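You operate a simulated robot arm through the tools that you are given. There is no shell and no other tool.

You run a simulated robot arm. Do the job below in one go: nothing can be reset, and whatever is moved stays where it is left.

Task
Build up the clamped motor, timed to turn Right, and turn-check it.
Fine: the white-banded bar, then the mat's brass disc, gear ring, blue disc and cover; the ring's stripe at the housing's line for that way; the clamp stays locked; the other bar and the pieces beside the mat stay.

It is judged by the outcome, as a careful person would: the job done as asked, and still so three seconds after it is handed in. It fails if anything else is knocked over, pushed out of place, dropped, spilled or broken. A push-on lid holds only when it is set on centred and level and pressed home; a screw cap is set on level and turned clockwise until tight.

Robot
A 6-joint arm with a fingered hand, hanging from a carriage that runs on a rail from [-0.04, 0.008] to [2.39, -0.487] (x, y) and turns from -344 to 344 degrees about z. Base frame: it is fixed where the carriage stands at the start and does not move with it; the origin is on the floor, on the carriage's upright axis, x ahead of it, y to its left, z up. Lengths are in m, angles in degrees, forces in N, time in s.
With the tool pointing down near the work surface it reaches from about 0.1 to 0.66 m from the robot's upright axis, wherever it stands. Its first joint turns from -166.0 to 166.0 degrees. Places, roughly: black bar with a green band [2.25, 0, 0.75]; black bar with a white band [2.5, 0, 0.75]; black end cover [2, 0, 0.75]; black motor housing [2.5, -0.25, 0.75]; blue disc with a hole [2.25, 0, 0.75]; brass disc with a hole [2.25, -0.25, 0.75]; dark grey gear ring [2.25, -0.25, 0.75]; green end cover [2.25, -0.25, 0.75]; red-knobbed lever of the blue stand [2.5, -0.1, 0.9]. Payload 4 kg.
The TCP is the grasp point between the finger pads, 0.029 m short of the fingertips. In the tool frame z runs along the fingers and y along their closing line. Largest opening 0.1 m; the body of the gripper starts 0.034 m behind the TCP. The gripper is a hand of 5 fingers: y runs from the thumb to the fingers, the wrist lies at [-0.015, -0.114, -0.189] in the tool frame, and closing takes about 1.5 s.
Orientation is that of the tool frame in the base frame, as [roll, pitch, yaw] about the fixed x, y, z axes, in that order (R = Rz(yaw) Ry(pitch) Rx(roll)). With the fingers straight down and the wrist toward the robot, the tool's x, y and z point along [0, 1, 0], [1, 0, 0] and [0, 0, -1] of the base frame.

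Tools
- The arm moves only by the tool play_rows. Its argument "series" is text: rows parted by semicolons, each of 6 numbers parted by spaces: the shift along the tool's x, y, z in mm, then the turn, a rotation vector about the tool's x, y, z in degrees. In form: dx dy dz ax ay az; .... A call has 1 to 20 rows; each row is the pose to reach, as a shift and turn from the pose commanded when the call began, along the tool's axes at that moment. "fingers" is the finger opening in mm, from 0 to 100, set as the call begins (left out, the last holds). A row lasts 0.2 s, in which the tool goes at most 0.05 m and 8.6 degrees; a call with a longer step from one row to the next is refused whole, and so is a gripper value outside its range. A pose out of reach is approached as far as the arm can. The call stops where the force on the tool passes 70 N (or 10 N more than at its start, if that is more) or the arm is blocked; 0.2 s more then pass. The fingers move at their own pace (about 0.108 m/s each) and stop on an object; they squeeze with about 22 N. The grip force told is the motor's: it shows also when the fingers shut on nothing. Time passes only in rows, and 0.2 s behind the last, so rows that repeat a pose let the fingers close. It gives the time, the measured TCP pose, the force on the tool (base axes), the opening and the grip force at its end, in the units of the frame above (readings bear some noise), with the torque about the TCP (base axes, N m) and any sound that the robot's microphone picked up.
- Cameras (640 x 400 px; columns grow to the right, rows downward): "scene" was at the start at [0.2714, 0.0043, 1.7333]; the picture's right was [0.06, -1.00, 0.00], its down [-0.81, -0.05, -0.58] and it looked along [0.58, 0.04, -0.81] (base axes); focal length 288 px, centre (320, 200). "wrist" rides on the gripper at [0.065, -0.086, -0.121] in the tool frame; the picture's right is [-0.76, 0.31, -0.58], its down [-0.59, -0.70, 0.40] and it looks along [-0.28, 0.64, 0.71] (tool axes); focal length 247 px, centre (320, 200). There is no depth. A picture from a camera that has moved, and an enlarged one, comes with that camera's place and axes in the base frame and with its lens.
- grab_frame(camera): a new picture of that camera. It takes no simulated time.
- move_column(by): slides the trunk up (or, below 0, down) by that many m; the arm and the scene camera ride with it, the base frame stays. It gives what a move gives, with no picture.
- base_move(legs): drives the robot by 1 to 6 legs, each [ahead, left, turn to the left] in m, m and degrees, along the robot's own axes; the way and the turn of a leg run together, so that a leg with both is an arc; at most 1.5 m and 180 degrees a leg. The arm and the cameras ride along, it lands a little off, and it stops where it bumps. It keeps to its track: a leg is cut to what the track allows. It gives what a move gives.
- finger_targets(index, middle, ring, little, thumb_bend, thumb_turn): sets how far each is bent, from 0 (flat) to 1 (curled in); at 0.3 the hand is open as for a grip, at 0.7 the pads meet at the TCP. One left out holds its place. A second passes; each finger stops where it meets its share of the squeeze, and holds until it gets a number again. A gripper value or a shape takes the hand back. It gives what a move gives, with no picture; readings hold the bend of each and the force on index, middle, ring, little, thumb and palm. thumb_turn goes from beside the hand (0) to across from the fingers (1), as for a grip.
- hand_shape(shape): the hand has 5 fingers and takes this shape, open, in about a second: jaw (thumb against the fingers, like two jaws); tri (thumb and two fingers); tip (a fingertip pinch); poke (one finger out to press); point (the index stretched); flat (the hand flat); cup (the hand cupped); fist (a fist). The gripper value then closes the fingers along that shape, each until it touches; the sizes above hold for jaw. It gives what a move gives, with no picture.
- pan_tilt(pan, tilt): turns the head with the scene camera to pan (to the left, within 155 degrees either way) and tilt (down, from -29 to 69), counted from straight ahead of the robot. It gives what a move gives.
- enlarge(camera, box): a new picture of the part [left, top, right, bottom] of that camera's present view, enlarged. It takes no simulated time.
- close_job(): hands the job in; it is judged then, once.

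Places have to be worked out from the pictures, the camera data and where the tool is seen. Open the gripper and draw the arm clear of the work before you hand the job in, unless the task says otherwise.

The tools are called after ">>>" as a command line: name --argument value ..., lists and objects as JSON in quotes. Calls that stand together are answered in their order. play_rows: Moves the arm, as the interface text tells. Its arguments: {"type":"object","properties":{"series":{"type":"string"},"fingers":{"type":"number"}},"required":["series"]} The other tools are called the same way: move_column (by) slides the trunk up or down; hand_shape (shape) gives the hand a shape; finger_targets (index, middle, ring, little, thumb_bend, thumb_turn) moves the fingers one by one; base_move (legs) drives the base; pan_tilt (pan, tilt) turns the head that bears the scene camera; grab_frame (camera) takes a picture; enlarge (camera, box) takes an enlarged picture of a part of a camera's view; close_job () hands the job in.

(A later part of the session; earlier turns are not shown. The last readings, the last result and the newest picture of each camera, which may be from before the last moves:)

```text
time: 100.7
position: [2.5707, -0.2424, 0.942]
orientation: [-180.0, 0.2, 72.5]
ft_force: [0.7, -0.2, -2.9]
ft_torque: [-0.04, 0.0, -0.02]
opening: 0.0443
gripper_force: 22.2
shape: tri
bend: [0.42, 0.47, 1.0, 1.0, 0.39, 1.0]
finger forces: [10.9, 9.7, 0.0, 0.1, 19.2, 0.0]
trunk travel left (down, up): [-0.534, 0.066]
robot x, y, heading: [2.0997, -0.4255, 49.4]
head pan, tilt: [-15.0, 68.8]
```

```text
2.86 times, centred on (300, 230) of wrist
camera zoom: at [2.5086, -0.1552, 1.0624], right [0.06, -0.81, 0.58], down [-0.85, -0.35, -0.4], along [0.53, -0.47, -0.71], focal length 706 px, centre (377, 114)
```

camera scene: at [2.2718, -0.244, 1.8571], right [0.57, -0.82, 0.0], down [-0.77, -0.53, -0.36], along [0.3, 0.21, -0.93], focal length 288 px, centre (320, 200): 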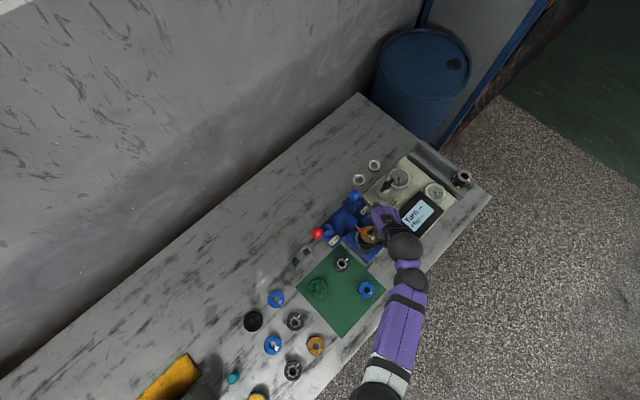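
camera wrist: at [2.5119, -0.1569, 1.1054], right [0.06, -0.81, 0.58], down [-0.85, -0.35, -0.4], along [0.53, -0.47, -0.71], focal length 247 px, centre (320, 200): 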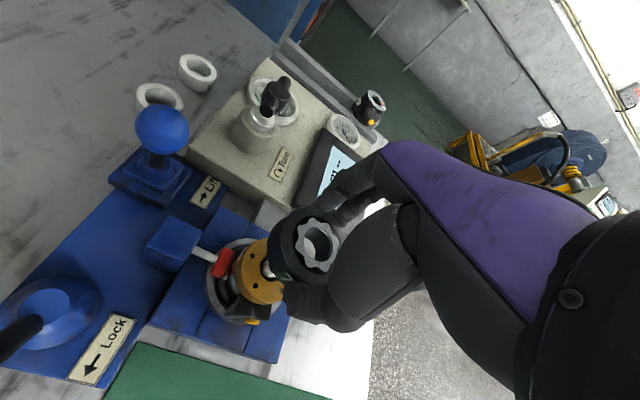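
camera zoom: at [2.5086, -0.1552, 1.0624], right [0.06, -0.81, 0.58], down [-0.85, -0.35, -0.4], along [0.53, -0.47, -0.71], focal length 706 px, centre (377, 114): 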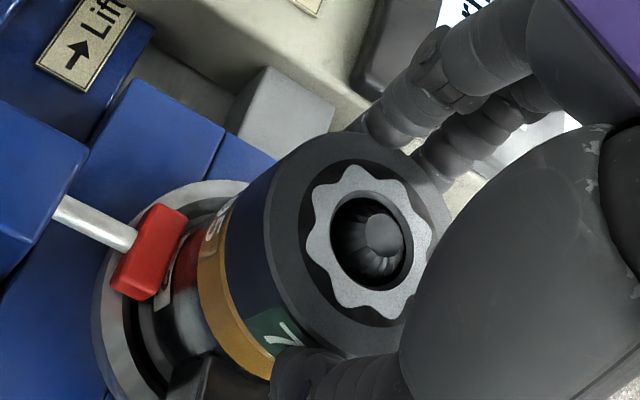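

Sliding down nicely. I lower in small steps until it seats on the brass disc.

>>> play_rows --series "0 0 2 0 0 0; 0 0 4 0 0 0; 0 0 5 0 0 0; 0 0 5 0 0 0"

>>> play_rows --series "0 0 1 0 0 0; 0 0 1.5 0 0 0; 0 0 1.5 0 0 0"

>>> enlarge --camera "wrist" --box '[220, 160, 380, 300]'

```text
time: 101.7
position: [2.5702, -0.2419, 0.9363]
orientation: [180.0, 0.1, 72.4]
ft_force: [1.1, 1.2, -3.2]
ft_torque: [0.03, 0.0, 0.0]
opening: 0.0442
gripper_force: 21.9
shape: tri
bend: [0.42, 0.47, 1.0, 1.0, 0.39, 1.0]
finger forces: [11.0, 9.7, 0.0, 0.0, 19.2, 0.0]
trunk travel left (down, up): [-0.534, 0.066]
robot x, y, heading: [2.0976, -0.4273, 49.4]
head pan, tilt: [-15.0, 68.8]
```

```text
time: 102.5
position: [2.5717, -0.2418, 0.9359]
orientation: [179.9, 0.2, 72.4]
ft_force: [0.6, -1.1, -2.2]
ft_torque: [-0.01, 0.0, -0.02]
opening: 0.0444
gripper_force: 22.7
shape: tri
bend: [0.42, 0.47, 1.0, 1.0, 0.39, 1.0]
finger forces: [11.0, 9.9, 0.0, 0.1, 19.4, 0.0]
trunk travel left (down, up): [-0.534, 0.066]
robot x, y, heading: [2.0978, -0.4307, 49.3]
head pan, tilt: [-15.0, 68.8]
```

```text
2.86 times, centred on (300, 230) of wrist
camera zoom: at [2.5085, -0.154, 1.0562], right [0.06, -0.81, 0.58], down [-0.85, -0.35, -0.4], along [0.53, -0.46, -0.71], focal length 706 px, centre (377, 114)
```

zoom: 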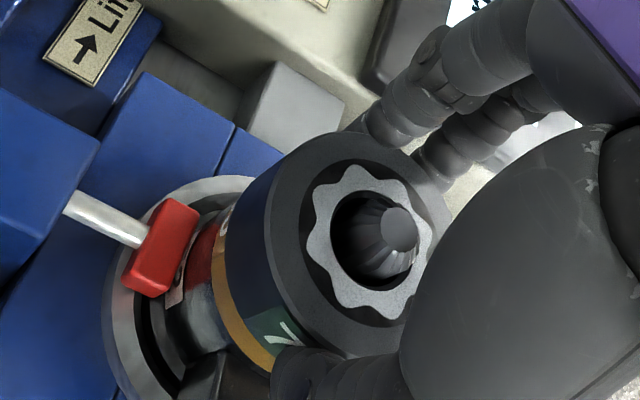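

Nearly there; another 1.5 mm.

>>> play_rows --series "0 0 0.8 0 0 0; 0 0 1.5 0 0 0; 0 0 1.5 0 0 0"

```text
time: 103.3
position: [2.5705, -0.2411, 0.9342]
orientation: [179.9, 0.0, 72.5]
ft_force: [-4.0, -0.9, 12.2]
ft_torque: [-0.01, 0.12, -0.02]
opening: 0.0448
gripper_force: 21.8
shape: tri
bend: [0.43, 0.46, 1.0, 1.0, 0.38, 1.0]
finger forces: [10.0, 10.8, 0.1, 0.0, 23.2, 0.0]
trunk travel left (down, up): [-0.534, 0.066]
robot x, y, heading: [2.0962, -0.4263, 49.4]
head pan, tilt: [-15.0, 68.8]
```

The ring is seated on the brass disc (+12 N). I relax the pressure slightly and release.

>>> play_rows --series "0 0 -0.8 0 0 0; 0 0 -0.8 0 0 0"

>>> play_rows --series "0 0 0 0 0 0; 0 0 0 0 0 0; 0 0 0 0 0 0; 0 0 0 0 0 0; 0 0 0 0 0 0" --fingers 85

>>> play_rows --series "0 0 -10 0 0 0; 0 0 -30 0 0 0; 0 0 -55 0 0 0; 0 0 -55 0 0 0; 0 0 -55 0 0 0"

>>> grab_frame --camera "wrist"

>>> enlarge --camera "scene" --box '[320, 180, 420, 280]'

```text
time: 103.9
position: [2.5711, -0.2421, 0.9346]
orientation: [180.0, 0.0, 72.4]
ft_force: [-1.3, 0.5, 6.4]
ft_torque: [0.03, 0.04, 0.04]
opening: 0.045
gripper_force: 21.6
shape: tri
bend: [0.42, 0.46, 1.0, 1.0, 0.38, 1.0]
finger forces: [10.9, 10.4, 0.1, 0.0, 21.7, 0.0]
trunk travel left (down, up): [-0.534, 0.066]
robot x, y, heading: [2.0981, -0.4233, 49.3]
head pan, tilt: [-15.0, 68.8]
```

```text
time: 105.1
position: [2.571, -0.2422, 0.9345]
orientation: [-179.9, -0.1, 72.4]
ft_force: [0.3, 0.4, 0.3]
ft_torque: [0.01, 0.01, 0.0]
opening: 0.0848
gripper_force: 0.1
shape: tri
bend: [0.36, 0.32, 0.99, 1.0, 0.31, 0.98]
finger forces: [0.0, 0.0, 0.0, 0.0, 0.0, 0.0]
trunk travel left (down, up): [-0.534, 0.066]
robot x, y, heading: [2.096, -0.4326, 49.7]
head pan, tilt: [-15.0, 68.8]
```

```text
time: 106.3
position: [2.5693, -0.2411, 0.9896]
orientation: [180.0, 0.2, 72.4]
ft_force: [-0.3, 0.7, -0.9]
ft_torque: [-0.01, -0.01, 0.0]
opening: 0.0847
gripper_force: 0.0
shape: tri
bend: [0.36, 0.32, 0.99, 0.99, 0.3, 0.98]
finger forces: [0.1, 0.0, 0.0, 0.0, 0.0, 0.0]
trunk travel left (down, up): [-0.534, 0.066]
robot x, y, heading: [2.0965, -0.4322, 49.4]
head pan, tilt: [-15.0, 68.8]
```

```text
taken
camera wrist: at [2.5068, -0.1532, 1.1104], right [0.06, -0.81, 0.58], down [-0.85, -0.35, -0.4], along [0.53, -0.46, -0.71], focal length 247 px, centre (320, 200)
```

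wrist: 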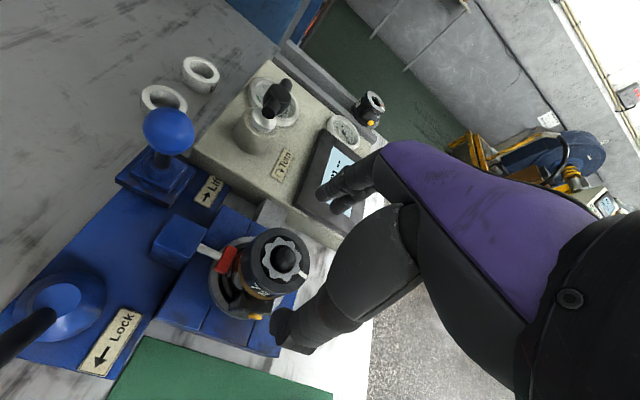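

```text
4.00 times, centred on (370, 230) of scene
camera zoom: at [2.2718, -0.244, 1.7971], right [0.57, -0.82, 0.0], down [-0.77, -0.53, -0.36], along [0.3, 0.2, -0.93], focal length 1150 px, centre (120, 80)
```

zoom: 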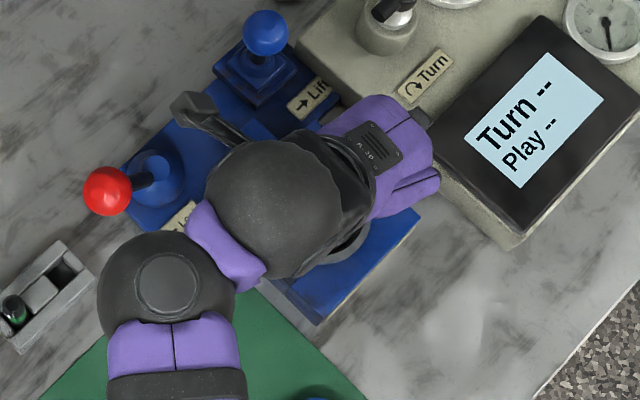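

The ring is released. I move over toward the blue disc (yaw 115°), which also clears the view of the stack for checking the stripe.

>>> play_rows --series "0 0 -10 0 0 0; -22.8 -18.6 -10 0 0 -7.1; -45.7 -37.1 -10 0 0 -14.2; -68.5 -55.7 -10 0 0 -21.3; -91.3 -74.3 -10 0 0 -28.4; -114.2 -92.8 -10 0 0 -35.5; -137 -111.4 -10 0 0 -42.6; -137 -111.4 -10 0 0 -42.6; -137 -111.4 -10 0 0 -42.6"

>>> grab_frame --camera "wrist"

>>> enlarge --camera "scene" --box '[340, 200, 400, 250]'

```text
time: 108.3
position: [2.4215, -0.3385, 1.0019]
orientation: [180.0, 0.1, 115.0]
ft_force: [0.9, -0.8, 0.0]
ft_torque: [0.01, -0.01, -0.01]
opening: 0.0847
gripper_force: 0.1
shape: tri
bend: [0.36, 0.32, 0.99, 0.99, 0.3, 0.98]
finger forces: [0.1, 0.0, 0.0, 0.0, 0.0, 0.0]
trunk travel left (down, up): [-0.534, 0.066]
robot x, y, heading: [2.0957, -0.4329, 49.4]
head pan, tilt: [-15.0, 68.8]
```

```text
taken
camera wrist: at [2.3159, -0.3151, 1.1227], right [0.6, -0.56, 0.58], down [-0.39, -0.83, -0.4], along [0.7, 0.01, -0.71], focal length 247 px, centre (320, 200)
```

wrist: 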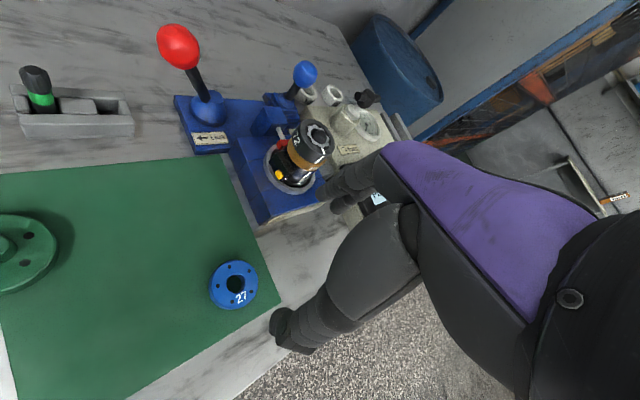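

```text
8.00 times, centred on (370, 225) of scene
camera zoom: at [2.2718, -0.244, 1.7971], right [0.57, -0.82, 0.0], down [-0.77, -0.53, -0.36], along [0.3, 0.2, -0.93], focal length 2301 px, centre (-80, 0)
```

zoom: 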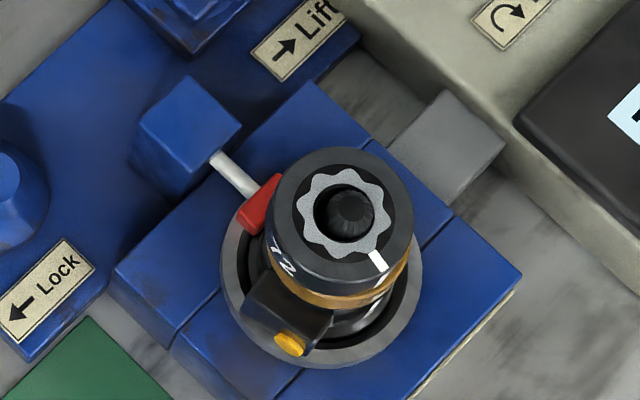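

The stripe faces the line side. I zoom to check stripe versus the housing's white line.

>>> enlarge --camera "scene" --box '[357, 213, 397, 248]'

>>> enlarge --camera "wrist" --box '[260, 110, 340, 200]'

```text
11.43 times, centred on (377, 230) of scene
camera zoom: at [2.2718, -0.244, 1.7971], right [0.57, -0.82, 0.0], down [-0.77, -0.53, -0.36], along [0.3, 0.2, -0.93], focal length 3287 px, centre (-331, -149)
```

zoom: 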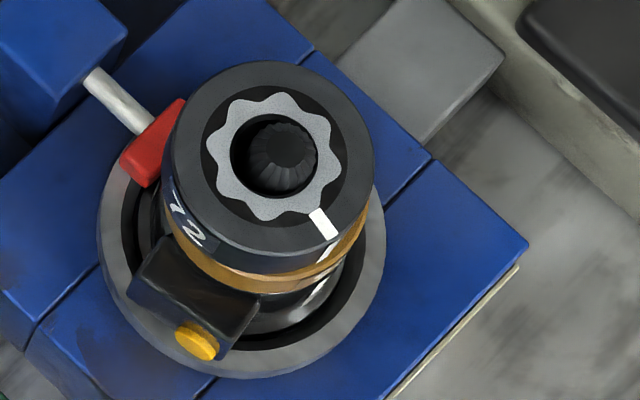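

```text
4.44 times, centred on (300, 155) of wrist
camera zoom: at [2.3159, -0.3151, 1.1227], right [0.6, -0.56, 0.58], down [-0.39, -0.83, -0.4], along [0.7, 0.01, -0.71], focal length 1098 px, centre (409, 400)
```

zoom: 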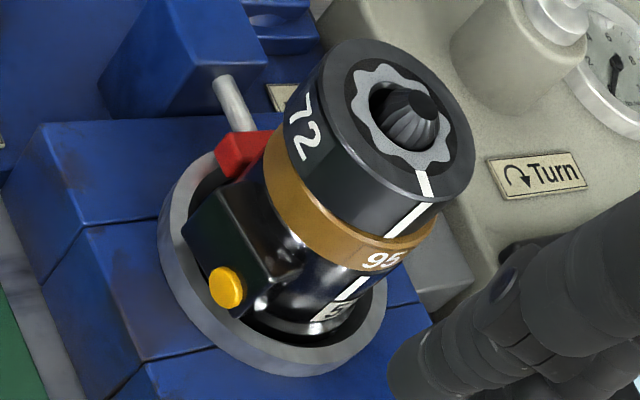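

The stripe sits within a few degrees of the line (≈ −113…−115° versus −109°), slightly off. For an accurate overhead view I drive so the scene camera stands almost directly above the stack.

>>> base_move --legs '[[0.1412, -0.2524, 3]]'

>>> pan_tilt --pan 0 --tilt 69

>>> grab_frame --camera "scene"

```text
time: 110.3
position: [2.6994, -0.3769, 1.0021]
orientation: [180.0, 0.1, 118.1]
ft_force: [-0.4, 0.4, 0.1]
ft_torque: [0.0, 0.06, 0.02]
opening: 0.0849
gripper_force: 0.0
shape: tri
bend: [0.36, 0.32, 0.99, 0.99, 0.3, 0.98]
finger forces: [0.0, 0.1, 0.0, 0.0, 0.1, 0.0]
trunk travel left (down, up): [-0.534, 0.066]
robot x, y, heading: [2.3817, -0.4851, 52.6]
head pan, tilt: [-15.0, 68.8]
```

```text
time: 111.1
position: [2.7007, -0.3776, 1.0027]
orientation: [180.0, 0.1, 118.1]
ft_force: [1.1, -0.5, 0.5]
ft_torque: [0.02, 0.02, 0.0]
opening: 0.0849
gripper_force: 0.1
shape: tri
bend: [0.36, 0.32, 0.99, 0.99, 0.3, 0.98]
finger forces: [0.0, 0.0, 0.1, 0.0, 0.1, 0.1]
trunk travel left (down, up): [-0.534, 0.066]
robot x, y, heading: [2.3829, -0.487, 52.7]
head pan, tilt: [0.0, 68.8]
```

```text
taken
camera scene: at [2.5349, -0.2823, 1.7971], right [0.79, -0.61, 0.0], down [-0.57, -0.74, -0.36], along [0.22, 0.29, -0.93], focal length 288 px, centre (320, 200)
```

scene: 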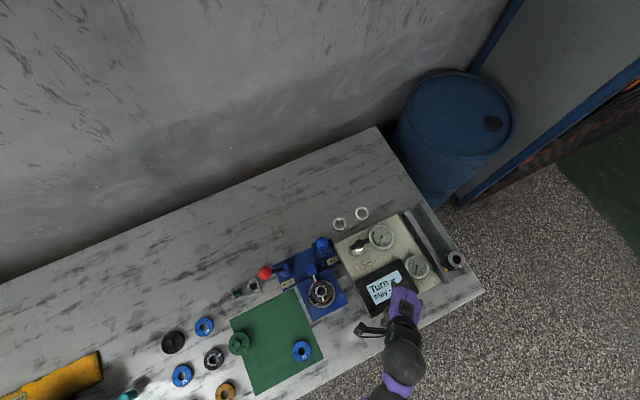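

>>> enlarge --camera "scene" --box '[302, 272, 342, 312]'

```text
10.00 times, centred on (322, 292) of scene
camera zoom: at [2.5349, -0.2823, 1.7971], right [0.79, -0.61, 0.0], down [-0.57, -0.74, -0.36], along [0.22, 0.29, -0.93], focal length 2876 px, centre (300, -720)
```

zoom: 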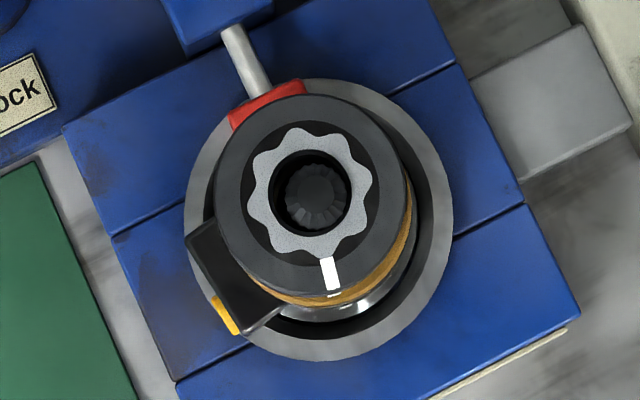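

From almost overhead the ring is at (2.5706, -0.2409) with stripe at ≈ −112.8°, whereas the housing centre is ≈(2.571, -0.2442) and the line −109.3°. I'll re-grip the ring, lift a hair, turn it +3.5° and re-centre it. First I move above it.

>>> play_rows --series "36.4 -10.1 0 0 0 -2.4; 72.8 -20.2 0 0 0 -4.8; 109.1 -30.2 0 0 0 -7.1; 145.5 -40.3 0 0 0 -9.5; 181.9 -50.4 0 0 0 -11.9; 181.9 -50.4 0 0 0 -11.9; 181.9 -50.4 0 0 0 -11.9; 181.9 -50.4 0 0 0 -11.9"

>>> enlarge --camera "wrist" --box '[200, 200, 360, 330]'

```text
time: 112.9
position: [2.568, -0.2416, 1.0004]
orientation: [-180.0, 0.1, 130.0]
ft_force: [0.0, -0.5, -0.8]
ft_torque: [0.01, 0.02, 0.02]
opening: 0.0849
gripper_force: 0.0
shape: tri
bend: [0.36, 0.32, 0.99, 0.99, 0.3, 0.98]
finger forces: [0.0, 0.0, 0.0, 0.0, 0.0, 0.0]
trunk travel left (down, up): [-0.534, 0.066]
robot x, y, heading: [2.3798, -0.4848, 52.2]
head pan, tilt: [0.0, 68.8]
```

```text
3.08 times, centred on (280, 265) of wrist
camera zoom: at [2.4604, -0.247, 1.1218], right [0.72, -0.38, 0.58], down [-0.16, -0.9, -0.4], along [0.67, 0.19, -0.71], focal length 760 px, centre (443, 0)
```

zoom: 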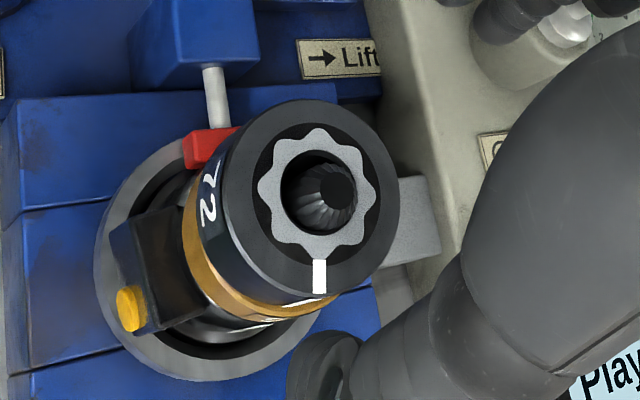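

Both cameras agree on the ring's place. I align over it, descend around it and grip lightly at TCP z≈0.937.

>>> play_rows --series "-0.9 2.6 0 0 0 0; -0.9 2.6 20 0 0 0; -0.9 2.6 40 0 0 0; -0.9 2.6 56 0 0 0; -0.9 2.6 63.5 0 0 0; -0.9 2.6 63.5 0 0 0; -0.9 2.6 63.5 0 0 0"

>>> enlarge --camera "wrist" --box '[220, 150, 380, 330]'

```text
time: 114.5
position: [2.5705, -0.2403, 0.9379]
orientation: [-180.0, 0.0, 130.1]
ft_force: [0.0, -1.1, -0.6]
ft_torque: [-0.02, -0.01, 0.0]
opening: 0.0849
gripper_force: 0.0
shape: tri
bend: [0.36, 0.32, 0.99, 0.99, 0.3, 0.98]
finger forces: [0.0, 0.0, 0.0, 0.0, 0.0, 0.1]
trunk travel left (down, up): [-0.534, 0.066]
robot x, y, heading: [2.3799, -0.483, 52.4]
head pan, tilt: [0.0, 68.8]
```

```text
2.22 times, centred on (300, 240) of wrist
camera zoom: at [2.4626, -0.2453, 1.0591], right [0.72, -0.38, 0.58], down [-0.16, -0.9, -0.4], along [0.67, 0.19, -0.71], focal length 549 px, centre (364, 111)
```

zoom: 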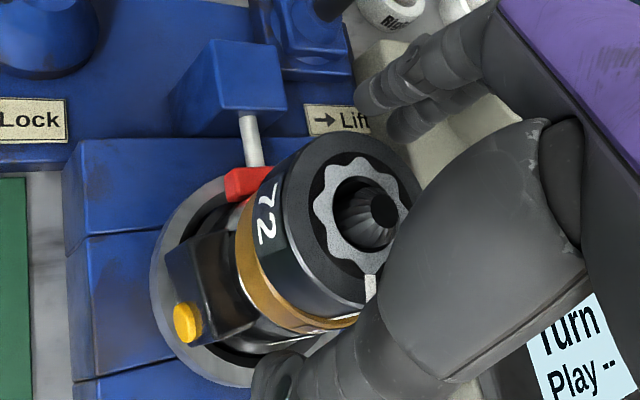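

Fingers straddle the ring. I close on it.

>>> play_rows --series "0 0 0 0 0 0; 0 0 0 0 0 0; 0 0 0 0 0 0; 0 0 0 0 0 0; 0 0 0 0 0 0; 0 0 0 0 0 0; 0 0 0 0 0 0" --fingers 25

>>> enlarge --camera "wrist" --box '[220, 150, 380, 330]'

```text
time: 116.1
position: [2.5708, -0.2396, 0.9395]
orientation: [179.9, 0.2, 130.0]
ft_force: [0.2, 0.1, -0.4]
ft_torque: [0.02, 0.01, 0.02]
opening: 0.0461
gripper_force: 21.9
shape: tri
bend: [0.42, 0.44, 1.0, 1.0, 0.39, 1.0]
finger forces: [9.7, 10.4, 0.0, 0.0, 19.9, 0.1]
trunk travel left (down, up): [-0.534, 0.066]
robot x, y, heading: [2.3824, -0.4877, 52.5]
head pan, tilt: [0.0, 68.8]
```

```text
2.22 times, centred on (300, 240) of wrist
camera zoom: at [2.4625, -0.2454, 1.0591], right [0.72, -0.38, 0.58], down [-0.16, -0.9, -0.4], along [0.67, 0.19, -0.71], focal length 549 px, centre (364, 111)
```

zoom: 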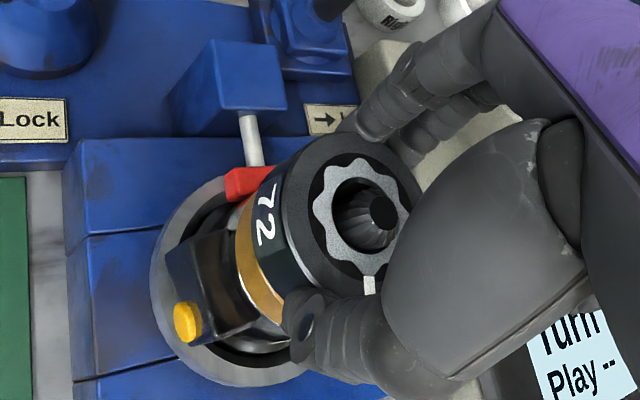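

Firmly held. I lift 1.5 mm, turn +3.5°, shift (−2.9, −1.9) mm to the housing centre, and set down.

>>> play_rows --series "0 0 -1.5 0 0 0; 0 0 -1.5 0 0 -1.8; 0 0 -1.5 0 0 -3.5; -1.5 -1 -1.5 0 0 -3.5; -2.9 -1.9 -1.5 0 0 -3.5; -2.9 -1.9 -1.5 0 0 -3.5; -2.9 -1.9 0 0 0 -3.5; -2.9 -1.9 0.5 0 0 -3.5; -2.9 -1.9 0.5 0 0 -3.5"

>>> enlarge --camera "wrist" --box '[220, 150, 380, 330]'

```text
time: 118.1
position: [2.5733, -0.244, 0.9391]
orientation: [180.0, 0.1, 133.4]
ft_force: [-0.9, -1.4, 3.5]
ft_torque: [-0.01, 0.04, 0.01]
opening: 0.0462
gripper_force: 21.5
shape: tri
bend: [0.42, 0.44, 1.0, 1.0, 0.39, 1.0]
finger forces: [9.6, 10.2, 0.1, 0.1, 22.3, 0.1]
trunk travel left (down, up): [-0.534, 0.066]
robot x, y, heading: [2.3833, -0.4885, 52.3]
head pan, tilt: [0.0, 68.8]
```

```text
2.22 times, centred on (300, 240) of wrist
camera zoom: at [2.4647, -0.2557, 1.0588], right [0.74, -0.34, 0.58], down [-0.11, -0.91, -0.4], along [0.66, 0.24, -0.71], focal length 549 px, centre (364, 111)
```

zoom: 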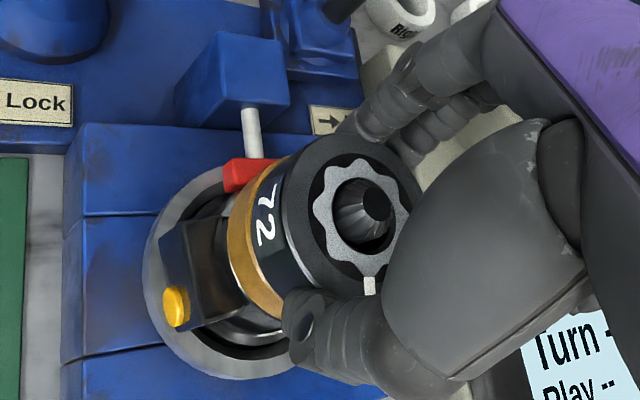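

Set down with light contact. I release, rise and swing aside for the overhead check.

>>> play_rows --series "0 0 0 0 0 0; 0 0 0 0 0 0; 0 0 0 0 0 0; 0 0 0 0 0 0; 0 0 0 0 0 0; 0 0 -15 0 0 0; 0 0 -35 0 0 0; 0 0 -60 0 0 0" --fingers 85

>>> play_rows --series "-30 -20 0 0 0 0; -60 -50 0 0 0 0; -90 -80 0 0 0 0; -120 -110 0 0 0 0; -140 -140 0 0 0 0; -140 -140 0 0 0 0"

>>> enlarge --camera "scene" --box '[302, 272, 342, 312]'

>>> grab_frame --camera "wrist"

```text
time: 119.9
position: [2.5723, -0.2415, 0.9987]
orientation: [-180.0, 0.0, 133.4]
ft_force: [0.3, 0.4, -0.4]
ft_torque: [0.0, -0.01, 0.0]
opening: 0.0848
gripper_force: 0.0
shape: tri
bend: [0.36, 0.32, 0.99, 1.0, 0.3, 0.98]
finger forces: [0.0, 0.0, 0.0, 0.1, 0.0, 0.0]
trunk travel left (down, up): [-0.534, 0.066]
robot x, y, heading: [2.3815, -0.4826, 52.6]
head pan, tilt: [0.0, 68.8]
```

```text
time: 121.3
position: [2.5819, -0.4272, 0.9835]
orientation: [-179.9, 0.2, 133.5]
ft_force: [-0.5, 0.0, 0.0]
ft_torque: [0.01, 0.04, 0.01]
opening: 0.0848
gripper_force: 0.0
shape: tri
bend: [0.36, 0.32, 0.99, 0.99, 0.3, 0.98]
finger forces: [0.0, 0.0, 0.0, 0.0, 0.0, 0.0]
out of reach, approached as far as the arm can: row 5, 6
trunk travel left (down, up): [-0.534, 0.066]
robot x, y, heading: [2.3846, -0.4809, 52.5]
head pan, tilt: [0.0, 68.8]
```

```text
10.00 times, centred on (322, 292) of scene
camera zoom: at [2.5349, -0.2823, 1.7971], right [0.79, -0.61, 0.0], down [-0.57, -0.74, -0.36], along [0.22, 0.29, -0.93], focal length 2876 px, centre (300, -720)
```

zoom: 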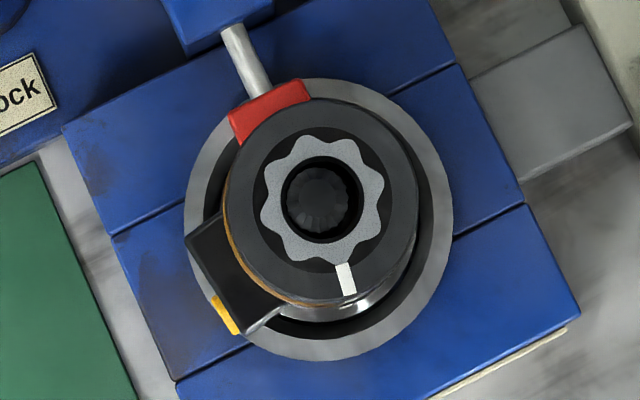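

```text
taken
camera wrist: at [2.4741, -0.4379, 1.1043], right [0.74, -0.34, 0.58], down [-0.11, -0.91, -0.4], along [0.66, 0.23, -0.71], focal length 247 px, centre (320, 200)
```

wrist: 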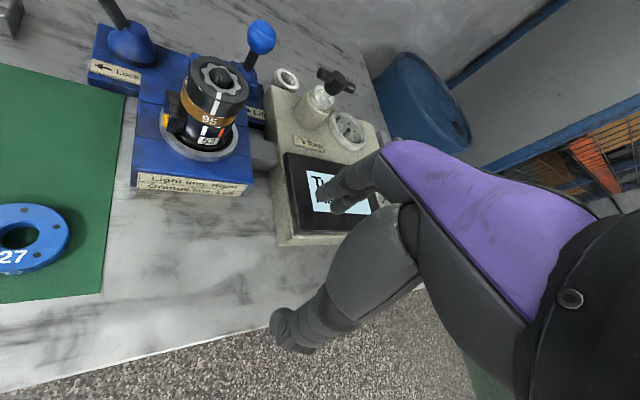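

Overhead now gives the ring at (2.572, -0.244) and stripe ≈ −110°. The wrist camera sees the aisle side; I zoom to compare stripe and white line.

>>> enlarge --camera "wrist" --box '[150, 45, 270, 170]'

>>> enlarge --camera "wrist" --box '[170, 50, 260, 170]'

```text
3.20 times, centred on (210, 108) of wrist
camera zoom: at [2.4741, -0.4379, 1.1043], right [0.74, -0.34, 0.58], down [-0.11, -0.91, -0.4], along [0.66, 0.23, -0.71], focal length 790 px, centre (672, 496)
```

zoom: 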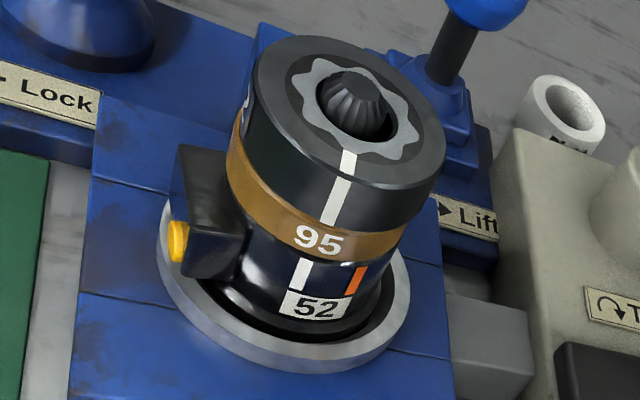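

```text
3.33 times, centred on (215, 110) of wrist
camera zoom: at [2.4741, -0.4379, 1.1043], right [0.74, -0.34, 0.58], down [-0.11, -0.91, -0.4], along [0.66, 0.23, -0.71], focal length 823 px, centre (670, 500)
```

zoom: 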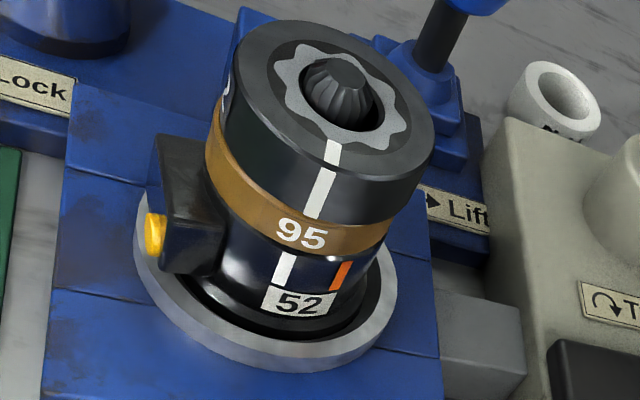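

The stripe lines up with the white line above the "52" tag, and the stack looks concentric. Next the blue disc: I move the base back to x≈2.2 for a comfortable reach.

>>> base_move --legs '[[-0.082, 0.1677, -8]]'

>>> grab_frame --camera "scene"

>>> grab_frame --camera "wrist"

```text
time: 122.9
position: [2.4036, -0.4163, 0.9833]
orientation: [-179.8, 0.1, 125.4]
ft_force: [-1.1, -0.6, -0.2]
ft_torque: [0.0, -0.01, 0.0]
opening: 0.0846
gripper_force: 0.0
shape: tri
bend: [0.36, 0.32, 0.99, 0.99, 0.3, 0.98]
finger forces: [0.0, 0.0, 0.0, 0.0, 0.0, 0.1]
trunk travel left (down, up): [-0.534, 0.066]
robot x, y, heading: [2.1969, -0.4469, 44.6]
head pan, tilt: [0.0, 68.8]
```

```text
taken
camera scene: at [2.3779, -0.2686, 1.7971], right [0.7, -0.71, 0.0], down [-0.66, -0.65, -0.36], along [0.26, 0.25, -0.93], focal length 288 px, centre (320, 200)
```

scene: 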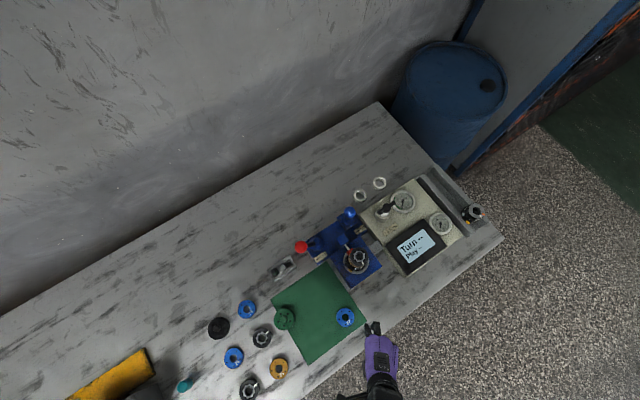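

```text
taken
camera wrist: at [2.2963, -0.4138, 1.1044], right [0.69, -0.44, 0.58], down [-0.23, -0.89, -0.4], along [0.69, 0.14, -0.71], focal length 247 px, centre (320, 200)
```

wrist: 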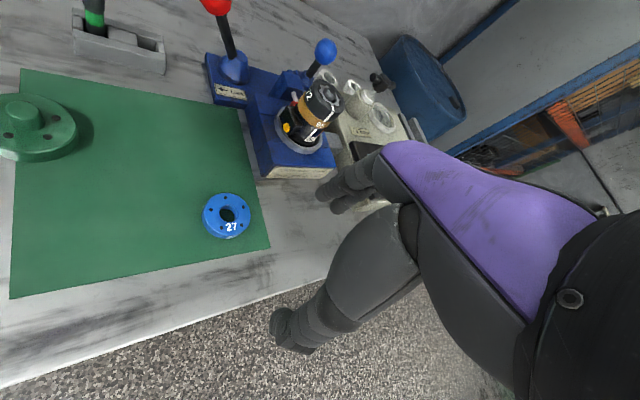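

The blue disc reads at about (2.419, -0.339). I go above it at yaw 120°.

>>> play_rows --series "27 29 0 0 0 2.7; 55.1 58.1 0 0 0 5.4; 55.1 58.1 25 0 0 5.4; 55.1 58.1 35 0 0 5.4; 55.1 58.1 35 0 0 5.4; 55.1 58.1 35 0 0 5.4" --fingers 84

>>> enlarge --camera "wrist" --box '[200, 220, 320, 330]'

```text
time: 124.3
position: [2.418, -0.3399, 0.9466]
orientation: [-179.8, 0.2, 119.9]
ft_force: [0.1, -1.2, -0.2]
ft_torque: [0.04, 0.01, 0.02]
opening: 0.0842
gripper_force: 0.0
shape: tri
bend: [0.36, 0.32, 0.99, 0.99, 0.3, 0.98]
finger forces: [0.1, 0.0, 0.1, 0.0, 0.1, 0.0]
trunk travel left (down, up): [-0.534, 0.066]
robot x, y, heading: [2.1972, -0.4483, 44.2]
head pan, tilt: [0.0, 68.8]
```

```text
3.64 times, centred on (260, 275) of wrist
camera zoom: at [2.3115, -0.3266, 1.0679], right [0.64, -0.5, 0.58], down [-0.31, -0.86, -0.4], along [0.7, 0.07, -0.71], focal length 898 px, centre (538, -73)
```

zoom: 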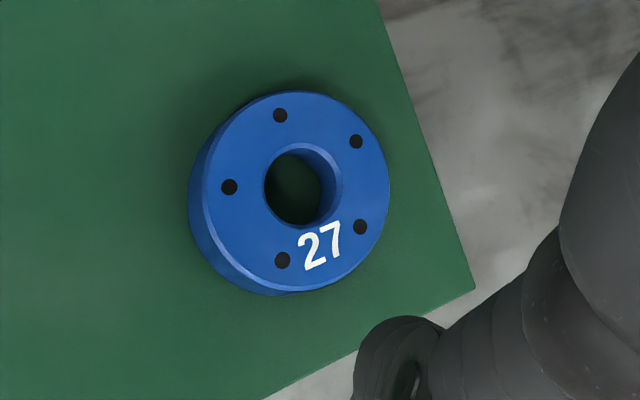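

The disc is at tool offset (+1.7, +4.4) mm. I correct and descend.

>>> play_rows --series "1.7 4.4 0 0 0 0; 1.7 4.4 30 0 0 0; 1.7 4.4 60 0 0 0; 1.7 4.4 88 0 0 0; 1.7 4.4 88 0 0 0; 1.7 4.4 88 0 0 0"

>>> enlarge --camera "wrist" --box '[220, 140, 400, 360]'

```text
time: 125.7
position: [2.4235, -0.3354, 0.8595]
orientation: [-180.0, 0.3, 120.0]
ft_force: [0.8, -0.5, -0.8]
ft_torque: [0.02, -0.01, -0.02]
opening: 0.084
gripper_force: 0.0
shape: tri
bend: [0.36, 0.32, 0.99, 0.99, 0.3, 0.98]
finger forces: [0.0, 0.0, 0.1, 0.1, 0.0, 0.1]
trunk travel left (down, up): [-0.534, 0.066]
robot x, y, heading: [2.1955, -0.4499, 44.3]
head pan, tilt: [0.0, 68.8]
```

```text
1.82 times, centred on (310, 250) of wrist
camera zoom: at [2.3162, -0.322, 0.98], right [0.64, -0.5, 0.58], down [-0.31, -0.86, -0.4], along [0.7, 0.07, -0.71], focal length 449 px, centre (338, 109)
```

zoom: 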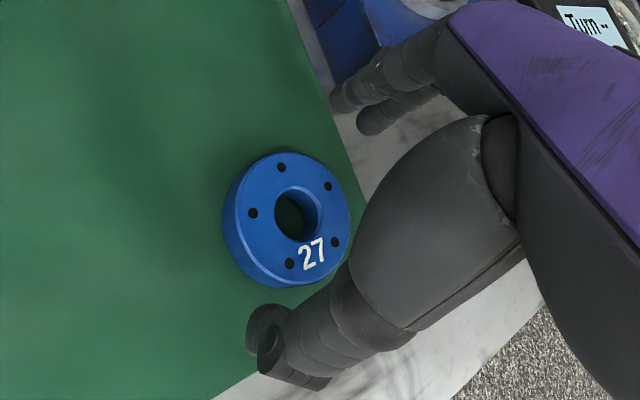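

Centred. I lower the last 24 mm and close.

>>> play_rows --series "0 0 8 0 0 0; 0 0 16 0 0 0; 0 0 21 0 0 0; 0 0 24 0 0 0; 0 0 24 0 0 0; 0 0 24 0 0 0"

>>> enlarge --camera "wrist" --box '[220, 140, 400, 360]'

```text
time: 127.1
position: [2.4232, -0.3355, 0.8356]
orientation: [-179.9, 0.1, 120.0]
ft_force: [-0.4, 0.1, -0.7]
ft_torque: [-0.01, -0.01, -0.03]
opening: 0.0843
gripper_force: 0.1
shape: tri
bend: [0.36, 0.32, 0.99, 0.99, 0.3, 0.98]
finger forces: [0.0, 0.0, 0.0, 0.1, 0.0, 0.0]
trunk travel left (down, up): [-0.534, 0.066]
robot x, y, heading: [2.1954, -0.4469, 44.8]
head pan, tilt: [0.0, 68.8]
```

```text
1.82 times, centred on (310, 250) of wrist
camera zoom: at [2.3153, -0.3218, 0.9564], right [0.64, -0.5, 0.58], down [-0.31, -0.86, -0.4], along [0.7, 0.07, -0.71], focal length 449 px, centre (338, 109)
```

zoom: 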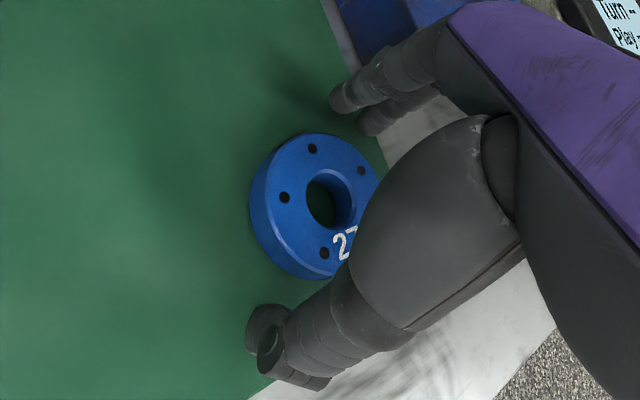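

>>> play_rows --series "0 0 0 0 0 0; 0 0 0 0 0 0; 0 0 0 0 0 0; 0 0 0 0 0 0; 0 0 0 0 0 0; 0 0 0 0 0 0; 0 0 0 0 0 0; 0 0 0 0 0 0" --fingers 25

>>> play_rows --series "0 0 -5 0 0 0; 0 0 -20 0 0 0; 0 0 -55 0 0 0; 0 0 -95 0 0 0; 0 0 -130 0 0 0; 0 0 -155 0 0 0; 0 0 -155 0 0 0"

>>> enlarge --camera "wrist" --box '[220, 140, 400, 360]'

```text
time: 128.9
position: [2.4226, -0.335, 0.836]
orientation: [-179.9, 0.1, 120.0]
ft_force: [-0.8, -0.8, -0.8]
ft_torque: [0.01, 0.02, -0.01]
opening: 0.0453
gripper_force: 21.9
shape: tri
bend: [0.42, 0.44, 1.0, 1.0, 0.39, 1.0]
finger forces: [9.2, 10.2, 0.0, 0.0, 19.2, 0.0]
trunk travel left (down, up): [-0.534, 0.066]
robot x, y, heading: [2.2001, -0.4442, 44.4]
head pan, tilt: [0.0, 68.8]
```

```text
time: 130.5
position: [2.4229, -0.3359, 0.9927]
orientation: [-179.9, 0.2, 120.0]
ft_force: [0.4, 0.3, -2.1]
ft_torque: [-0.03, 0.01, 0.03]
opening: 0.045
gripper_force: 22.0
shape: tri
bend: [0.42, 0.44, 1.0, 1.0, 0.39, 1.0]
finger forces: [9.1, 10.6, 0.0, 0.0, 18.9, 0.1]
trunk travel left (down, up): [-0.534, 0.066]
robot x, y, heading: [2.1982, -0.4441, 44.6]
head pan, tilt: [0.0, 68.8]
```

```text
1.82 times, centred on (310, 250) of wrist
camera zoom: at [2.3155, -0.322, 1.1135], right [0.64, -0.5, 0.58], down [-0.32, -0.86, -0.4], along [0.7, 0.07, -0.71], focal length 449 px, centre (338, 109)
```

zoom: 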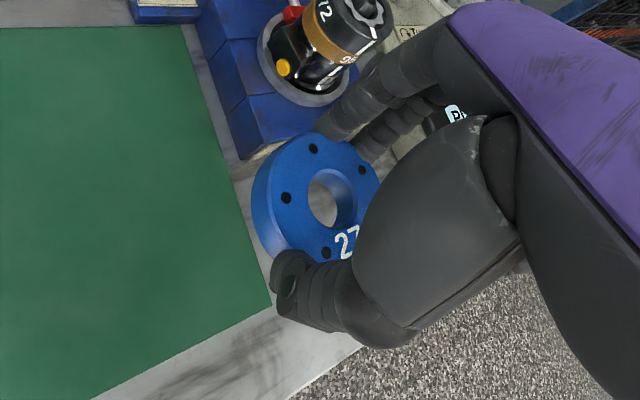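

Blue disc lifted and level. I carry it over the stack, aiming at (2.572, -0.2437).

>>> play_rows --series "1.2 43.8 0 0 0 0; 2.3 87.7 0 0 0 0; 3.5 131.5 0 0 0 0; 4.6 175.3 0 0 0 0; 4.6 175.3 0 0 0 0; 4.6 175.3 0 0 0 0; 4.6 175.3 0 0 0 0"

>>> enlarge --camera "wrist" --box '[230, 160, 390, 300]'

>>> enlarge --camera "wrist" --box '[285, 215, 345, 265]'

```text
time: 132.1
position: [2.5728, -0.2426, 0.9916]
orientation: [-179.9, 0.1, 120.0]
ft_force: [0.8, 0.5, -2.0]
ft_torque: [0.0, 0.0, -0.01]
opening: 0.0449
gripper_force: 22.5
shape: tri
bend: [0.42, 0.44, 1.0, 1.0, 0.39, 1.0]
finger forces: [9.2, 10.7, 0.1, 0.1, 19.2, 0.1]
trunk travel left (down, up): [-0.534, 0.066]
robot x, y, heading: [2.1951, -0.4465, 44.5]
head pan, tilt: [0.0, 68.8]
```

```text
2.86 times, centred on (310, 230) of wrist
camera zoom: at [2.4657, -0.23, 1.1125], right [0.64, -0.5, 0.58], down [-0.32, -0.86, -0.4], along [0.7, 0.07, -0.71], focal length 706 px, centre (349, 114)
```

zoom: 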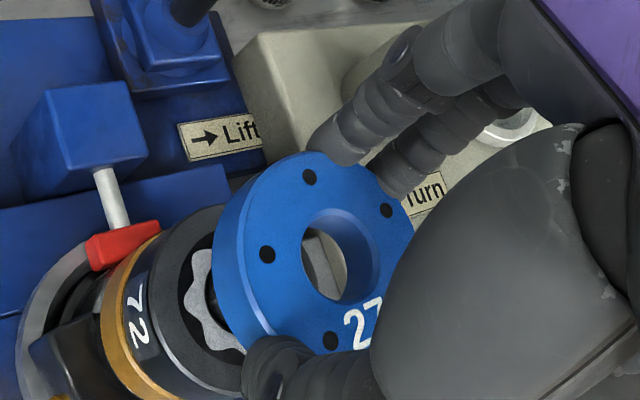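

```text
8.00 times, centred on (315, 240) of wrist
camera zoom: at [2.4657, -0.23, 1.1125], right [0.64, -0.5, 0.58], down [-0.32, -0.86, -0.4], along [0.7, 0.07, -0.71], focal length 1976 px, centre (360, -120)
```

zoom: 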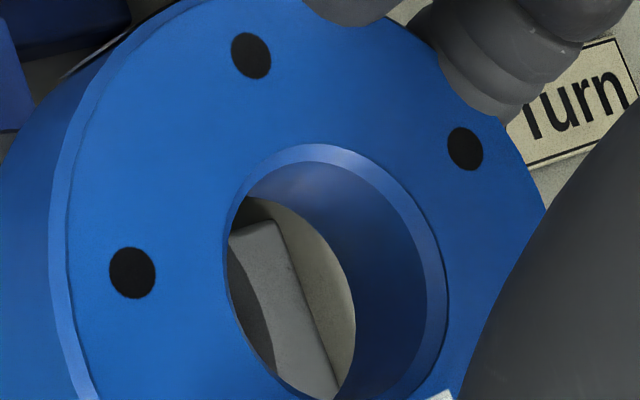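

TCP at (2.5727, -0.2433). The disc's hole seems ~2 mm towards −x, so I nudge +1.5 mm and lower to just above the bar for a rim comparison.

>>> play_rows --series "1.5 0 0 0 0 0; 1.5 0 10 0 0 0; 1.5 0 20 0 0 0; 1.5 0 24.5 0 0 0; 1.5 0 24.5 0 0 0; 1.5 0 24.5 0 0 0"

>>> enlarge --camera "wrist" --box '[285, 215, 345, 265]'

>>> enlarge --camera "wrist" --box '[230, 160, 390, 300]'

```text
time: 133.5
position: [2.5719, -0.2422, 0.9676]
orientation: [-179.9, 0.2, 120.0]
ft_force: [1.4, -0.3, -2.4]
ft_torque: [0.01, -0.02, 0.03]
opening: 0.0448
gripper_force: 21.6
shape: tri
bend: [0.42, 0.44, 1.0, 1.0, 0.39, 1.0]
finger forces: [9.1, 10.8, 0.0, 0.0, 19.1, 0.0]
trunk travel left (down, up): [-0.534, 0.066]
robot x, y, heading: [2.1964, -0.4517, 44.7]
head pan, tilt: [0.0, 68.8]
```

```text
8.00 times, centred on (315, 240) of wrist
camera zoom: at [2.4645, -0.2284, 1.0876], right [0.64, -0.5, 0.58], down [-0.31, -0.86, -0.4], along [0.7, 0.07, -0.71], focal length 1976 px, centre (360, -120)
```

zoom: 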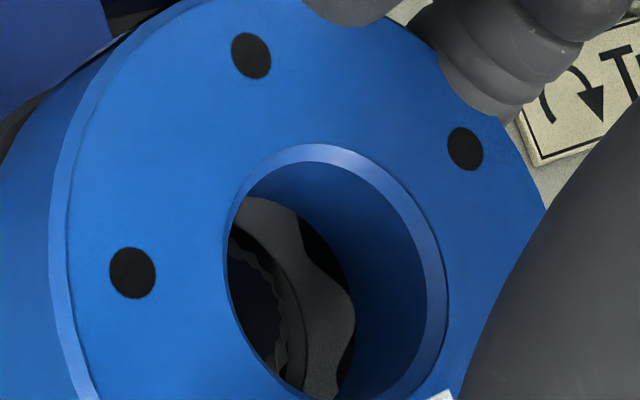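

```text
2.86 times, centred on (310, 230) of wrist
camera zoom: at [2.4645, -0.2284, 1.0876], right [0.64, -0.5, 0.58], down [-0.31, -0.86, -0.4], along [0.7, 0.07, -0.71], focal length 706 px, centre (349, 114)
```

zoom: 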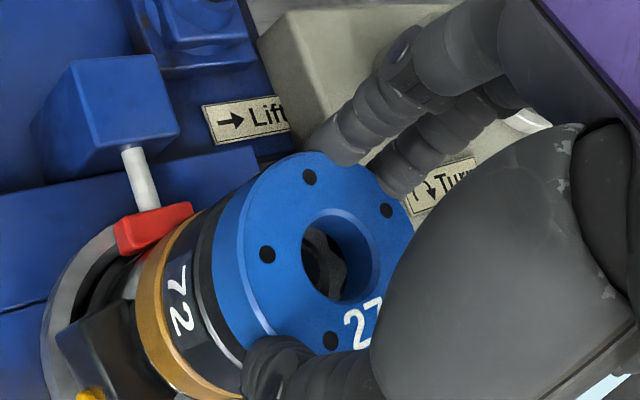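

The rim comparison suggests the bar lies about (+2, −2) mm from the hole. I nudge (+1.2, −1.2), lower 3 mm and look again.

>>> play_rows --series "1.2 -1.2 0 0 0 0; 1.2 -1.2 0 0 0 0; 1.2 -1.2 2 0 0 0; 1.2 -1.2 3 0 0 0; 1.2 -1.2 3 0 0 0"

>>> enlarge --camera "wrist" --box '[285, 215, 345, 265]'

```text
time: 134.7
position: [2.5701, -0.2415, 0.9636]
orientation: [-179.8, 0.2, 120.1]
ft_force: [-0.2, -0.2, -1.9]
ft_torque: [-0.01, 0.01, -0.04]
opening: 0.0449
gripper_force: 21.6
shape: tri
bend: [0.42, 0.44, 1.0, 1.0, 0.39, 1.0]
finger forces: [9.0, 10.8, 0.0, 0.1, 19.2, 0.1]
trunk travel left (down, up): [-0.534, 0.066]
robot x, y, heading: [2.1978, -0.4483, 44.6]
head pan, tilt: [0.0, 68.8]
```

```text
8.00 times, centred on (315, 240) of wrist
camera zoom: at [2.4628, -0.228, 1.084], right [0.64, -0.5, 0.58], down [-0.31, -0.86, -0.4], along [0.7, 0.07, -0.71], focal length 1976 px, centre (360, -120)
```

zoom: 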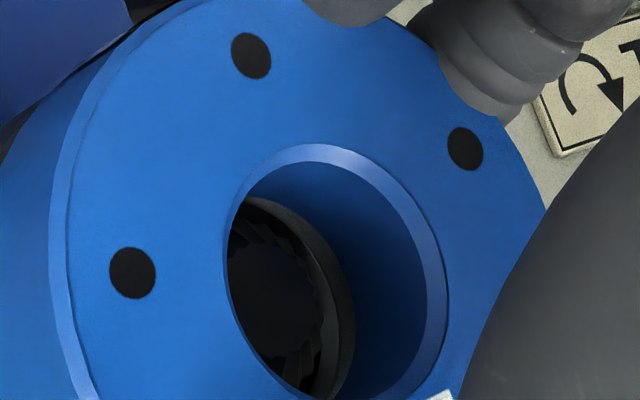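

Now the picture matches the earlier successful alignment. I lower 5 mm gently.

>>> play_rows --series "0 0 1.5 0 0 0; 0 0 3 0 0 0; 0 0 4.5 0 0 0; 0 0 4.5 0 0 0"

>>> enlarge --camera "wrist" --box '[285, 215, 345, 265]'

```text
time: 135.7
position: [2.5702, -0.2411, 0.9597]
orientation: [-180.0, 0.2, 120.0]
ft_force: [0.0, -0.7, -2.9]
ft_torque: [-0.02, -0.02, 0.01]
opening: 0.0451
gripper_force: 22.2
shape: tri
bend: [0.42, 0.44, 1.0, 1.0, 0.39, 1.0]
finger forces: [9.2, 10.6, 0.0, 0.0, 19.1, 0.1]
trunk travel left (down, up): [-0.534, 0.066]
robot x, y, heading: [2.1951, -0.449, 44.5]
head pan, tilt: [0.0, 68.8]
```

```text
8.00 times, centred on (315, 240) of wrist
camera zoom: at [2.4623, -0.2282, 1.0801], right [0.64, -0.5, 0.58], down [-0.31, -0.86, -0.4], along [0.7, 0.07, -0.71], focal length 1976 px, centre (360, -120)
```

zoom: 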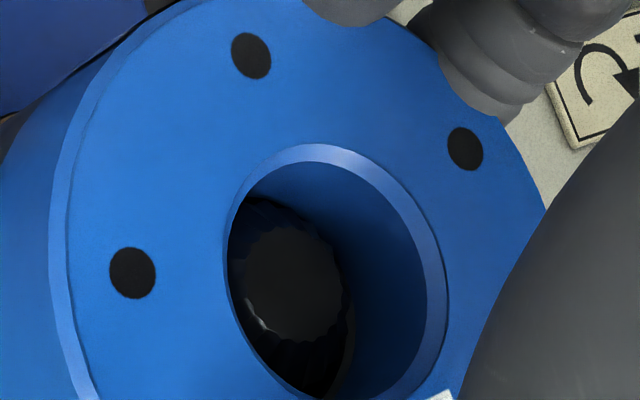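

The bar is in the blue disc's hole. I lower in 1 mm steps to contact.

>>> play_rows --series "0 0 1 0 0 0; 0 0 2 0 0 0; 0 0 2 0 0 0"

>>> play_rows --series "0 0 1 0 0 0; 0 0 1.5 0 0 0; 0 0 1.5 0 0 0"

>>> enlarge --camera "wrist" --box '[220, 150, 380, 320]'

```text
time: 136.5
position: [2.5701, -0.2403, 0.9573]
orientation: [180.0, 0.2, 120.0]
ft_force: [-3.5, -2.0, 8.1]
ft_torque: [0.0, 0.05, -0.03]
opening: 0.0453
gripper_force: 22.4
shape: tri
bend: [0.42, 0.44, 1.0, 1.0, 0.39, 1.0]
finger forces: [9.2, 10.7, 0.1, 0.0, 22.0, 0.0]
trunk travel left (down, up): [-0.534, 0.066]
robot x, y, heading: [2.1969, -0.4478, 44.2]
head pan, tilt: [0.0, 68.8]
```

```text
time: 137.3
position: [2.5715, -0.2418, 0.9572]
orientation: [179.9, 0.2, 120.0]
ft_force: [-5.2, -2.1, 21.4]
ft_torque: [-0.1, 0.16, -0.04]
opening: 0.0461
gripper_force: 21.7
shape: tri
bend: [0.76, 0.45, 1.0, 1.0, 0.36, 1.0]
finger forces: [9.1, 10.8, 0.0, 0.1, 24.5, 0.0]
trunk travel left (down, up): [-0.534, 0.066]
robot x, y, heading: [2.1977, -0.4499, 44.6]
head pan, tilt: [0.0, 68.8]
```

```text
2.35 times, centred on (300, 235) of wrist
camera zoom: at [2.4637, -0.2274, 1.0773], right [0.64, -0.5, 0.58], down [-0.31, -0.86, -0.4], along [0.7, 0.07, -0.71], focal length 581 px, centre (367, 118)
```

zoom: 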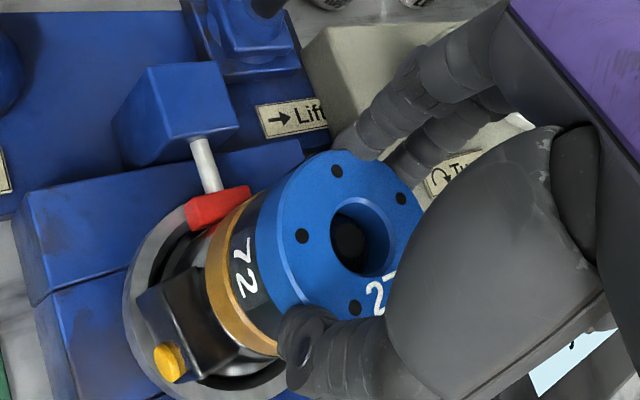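

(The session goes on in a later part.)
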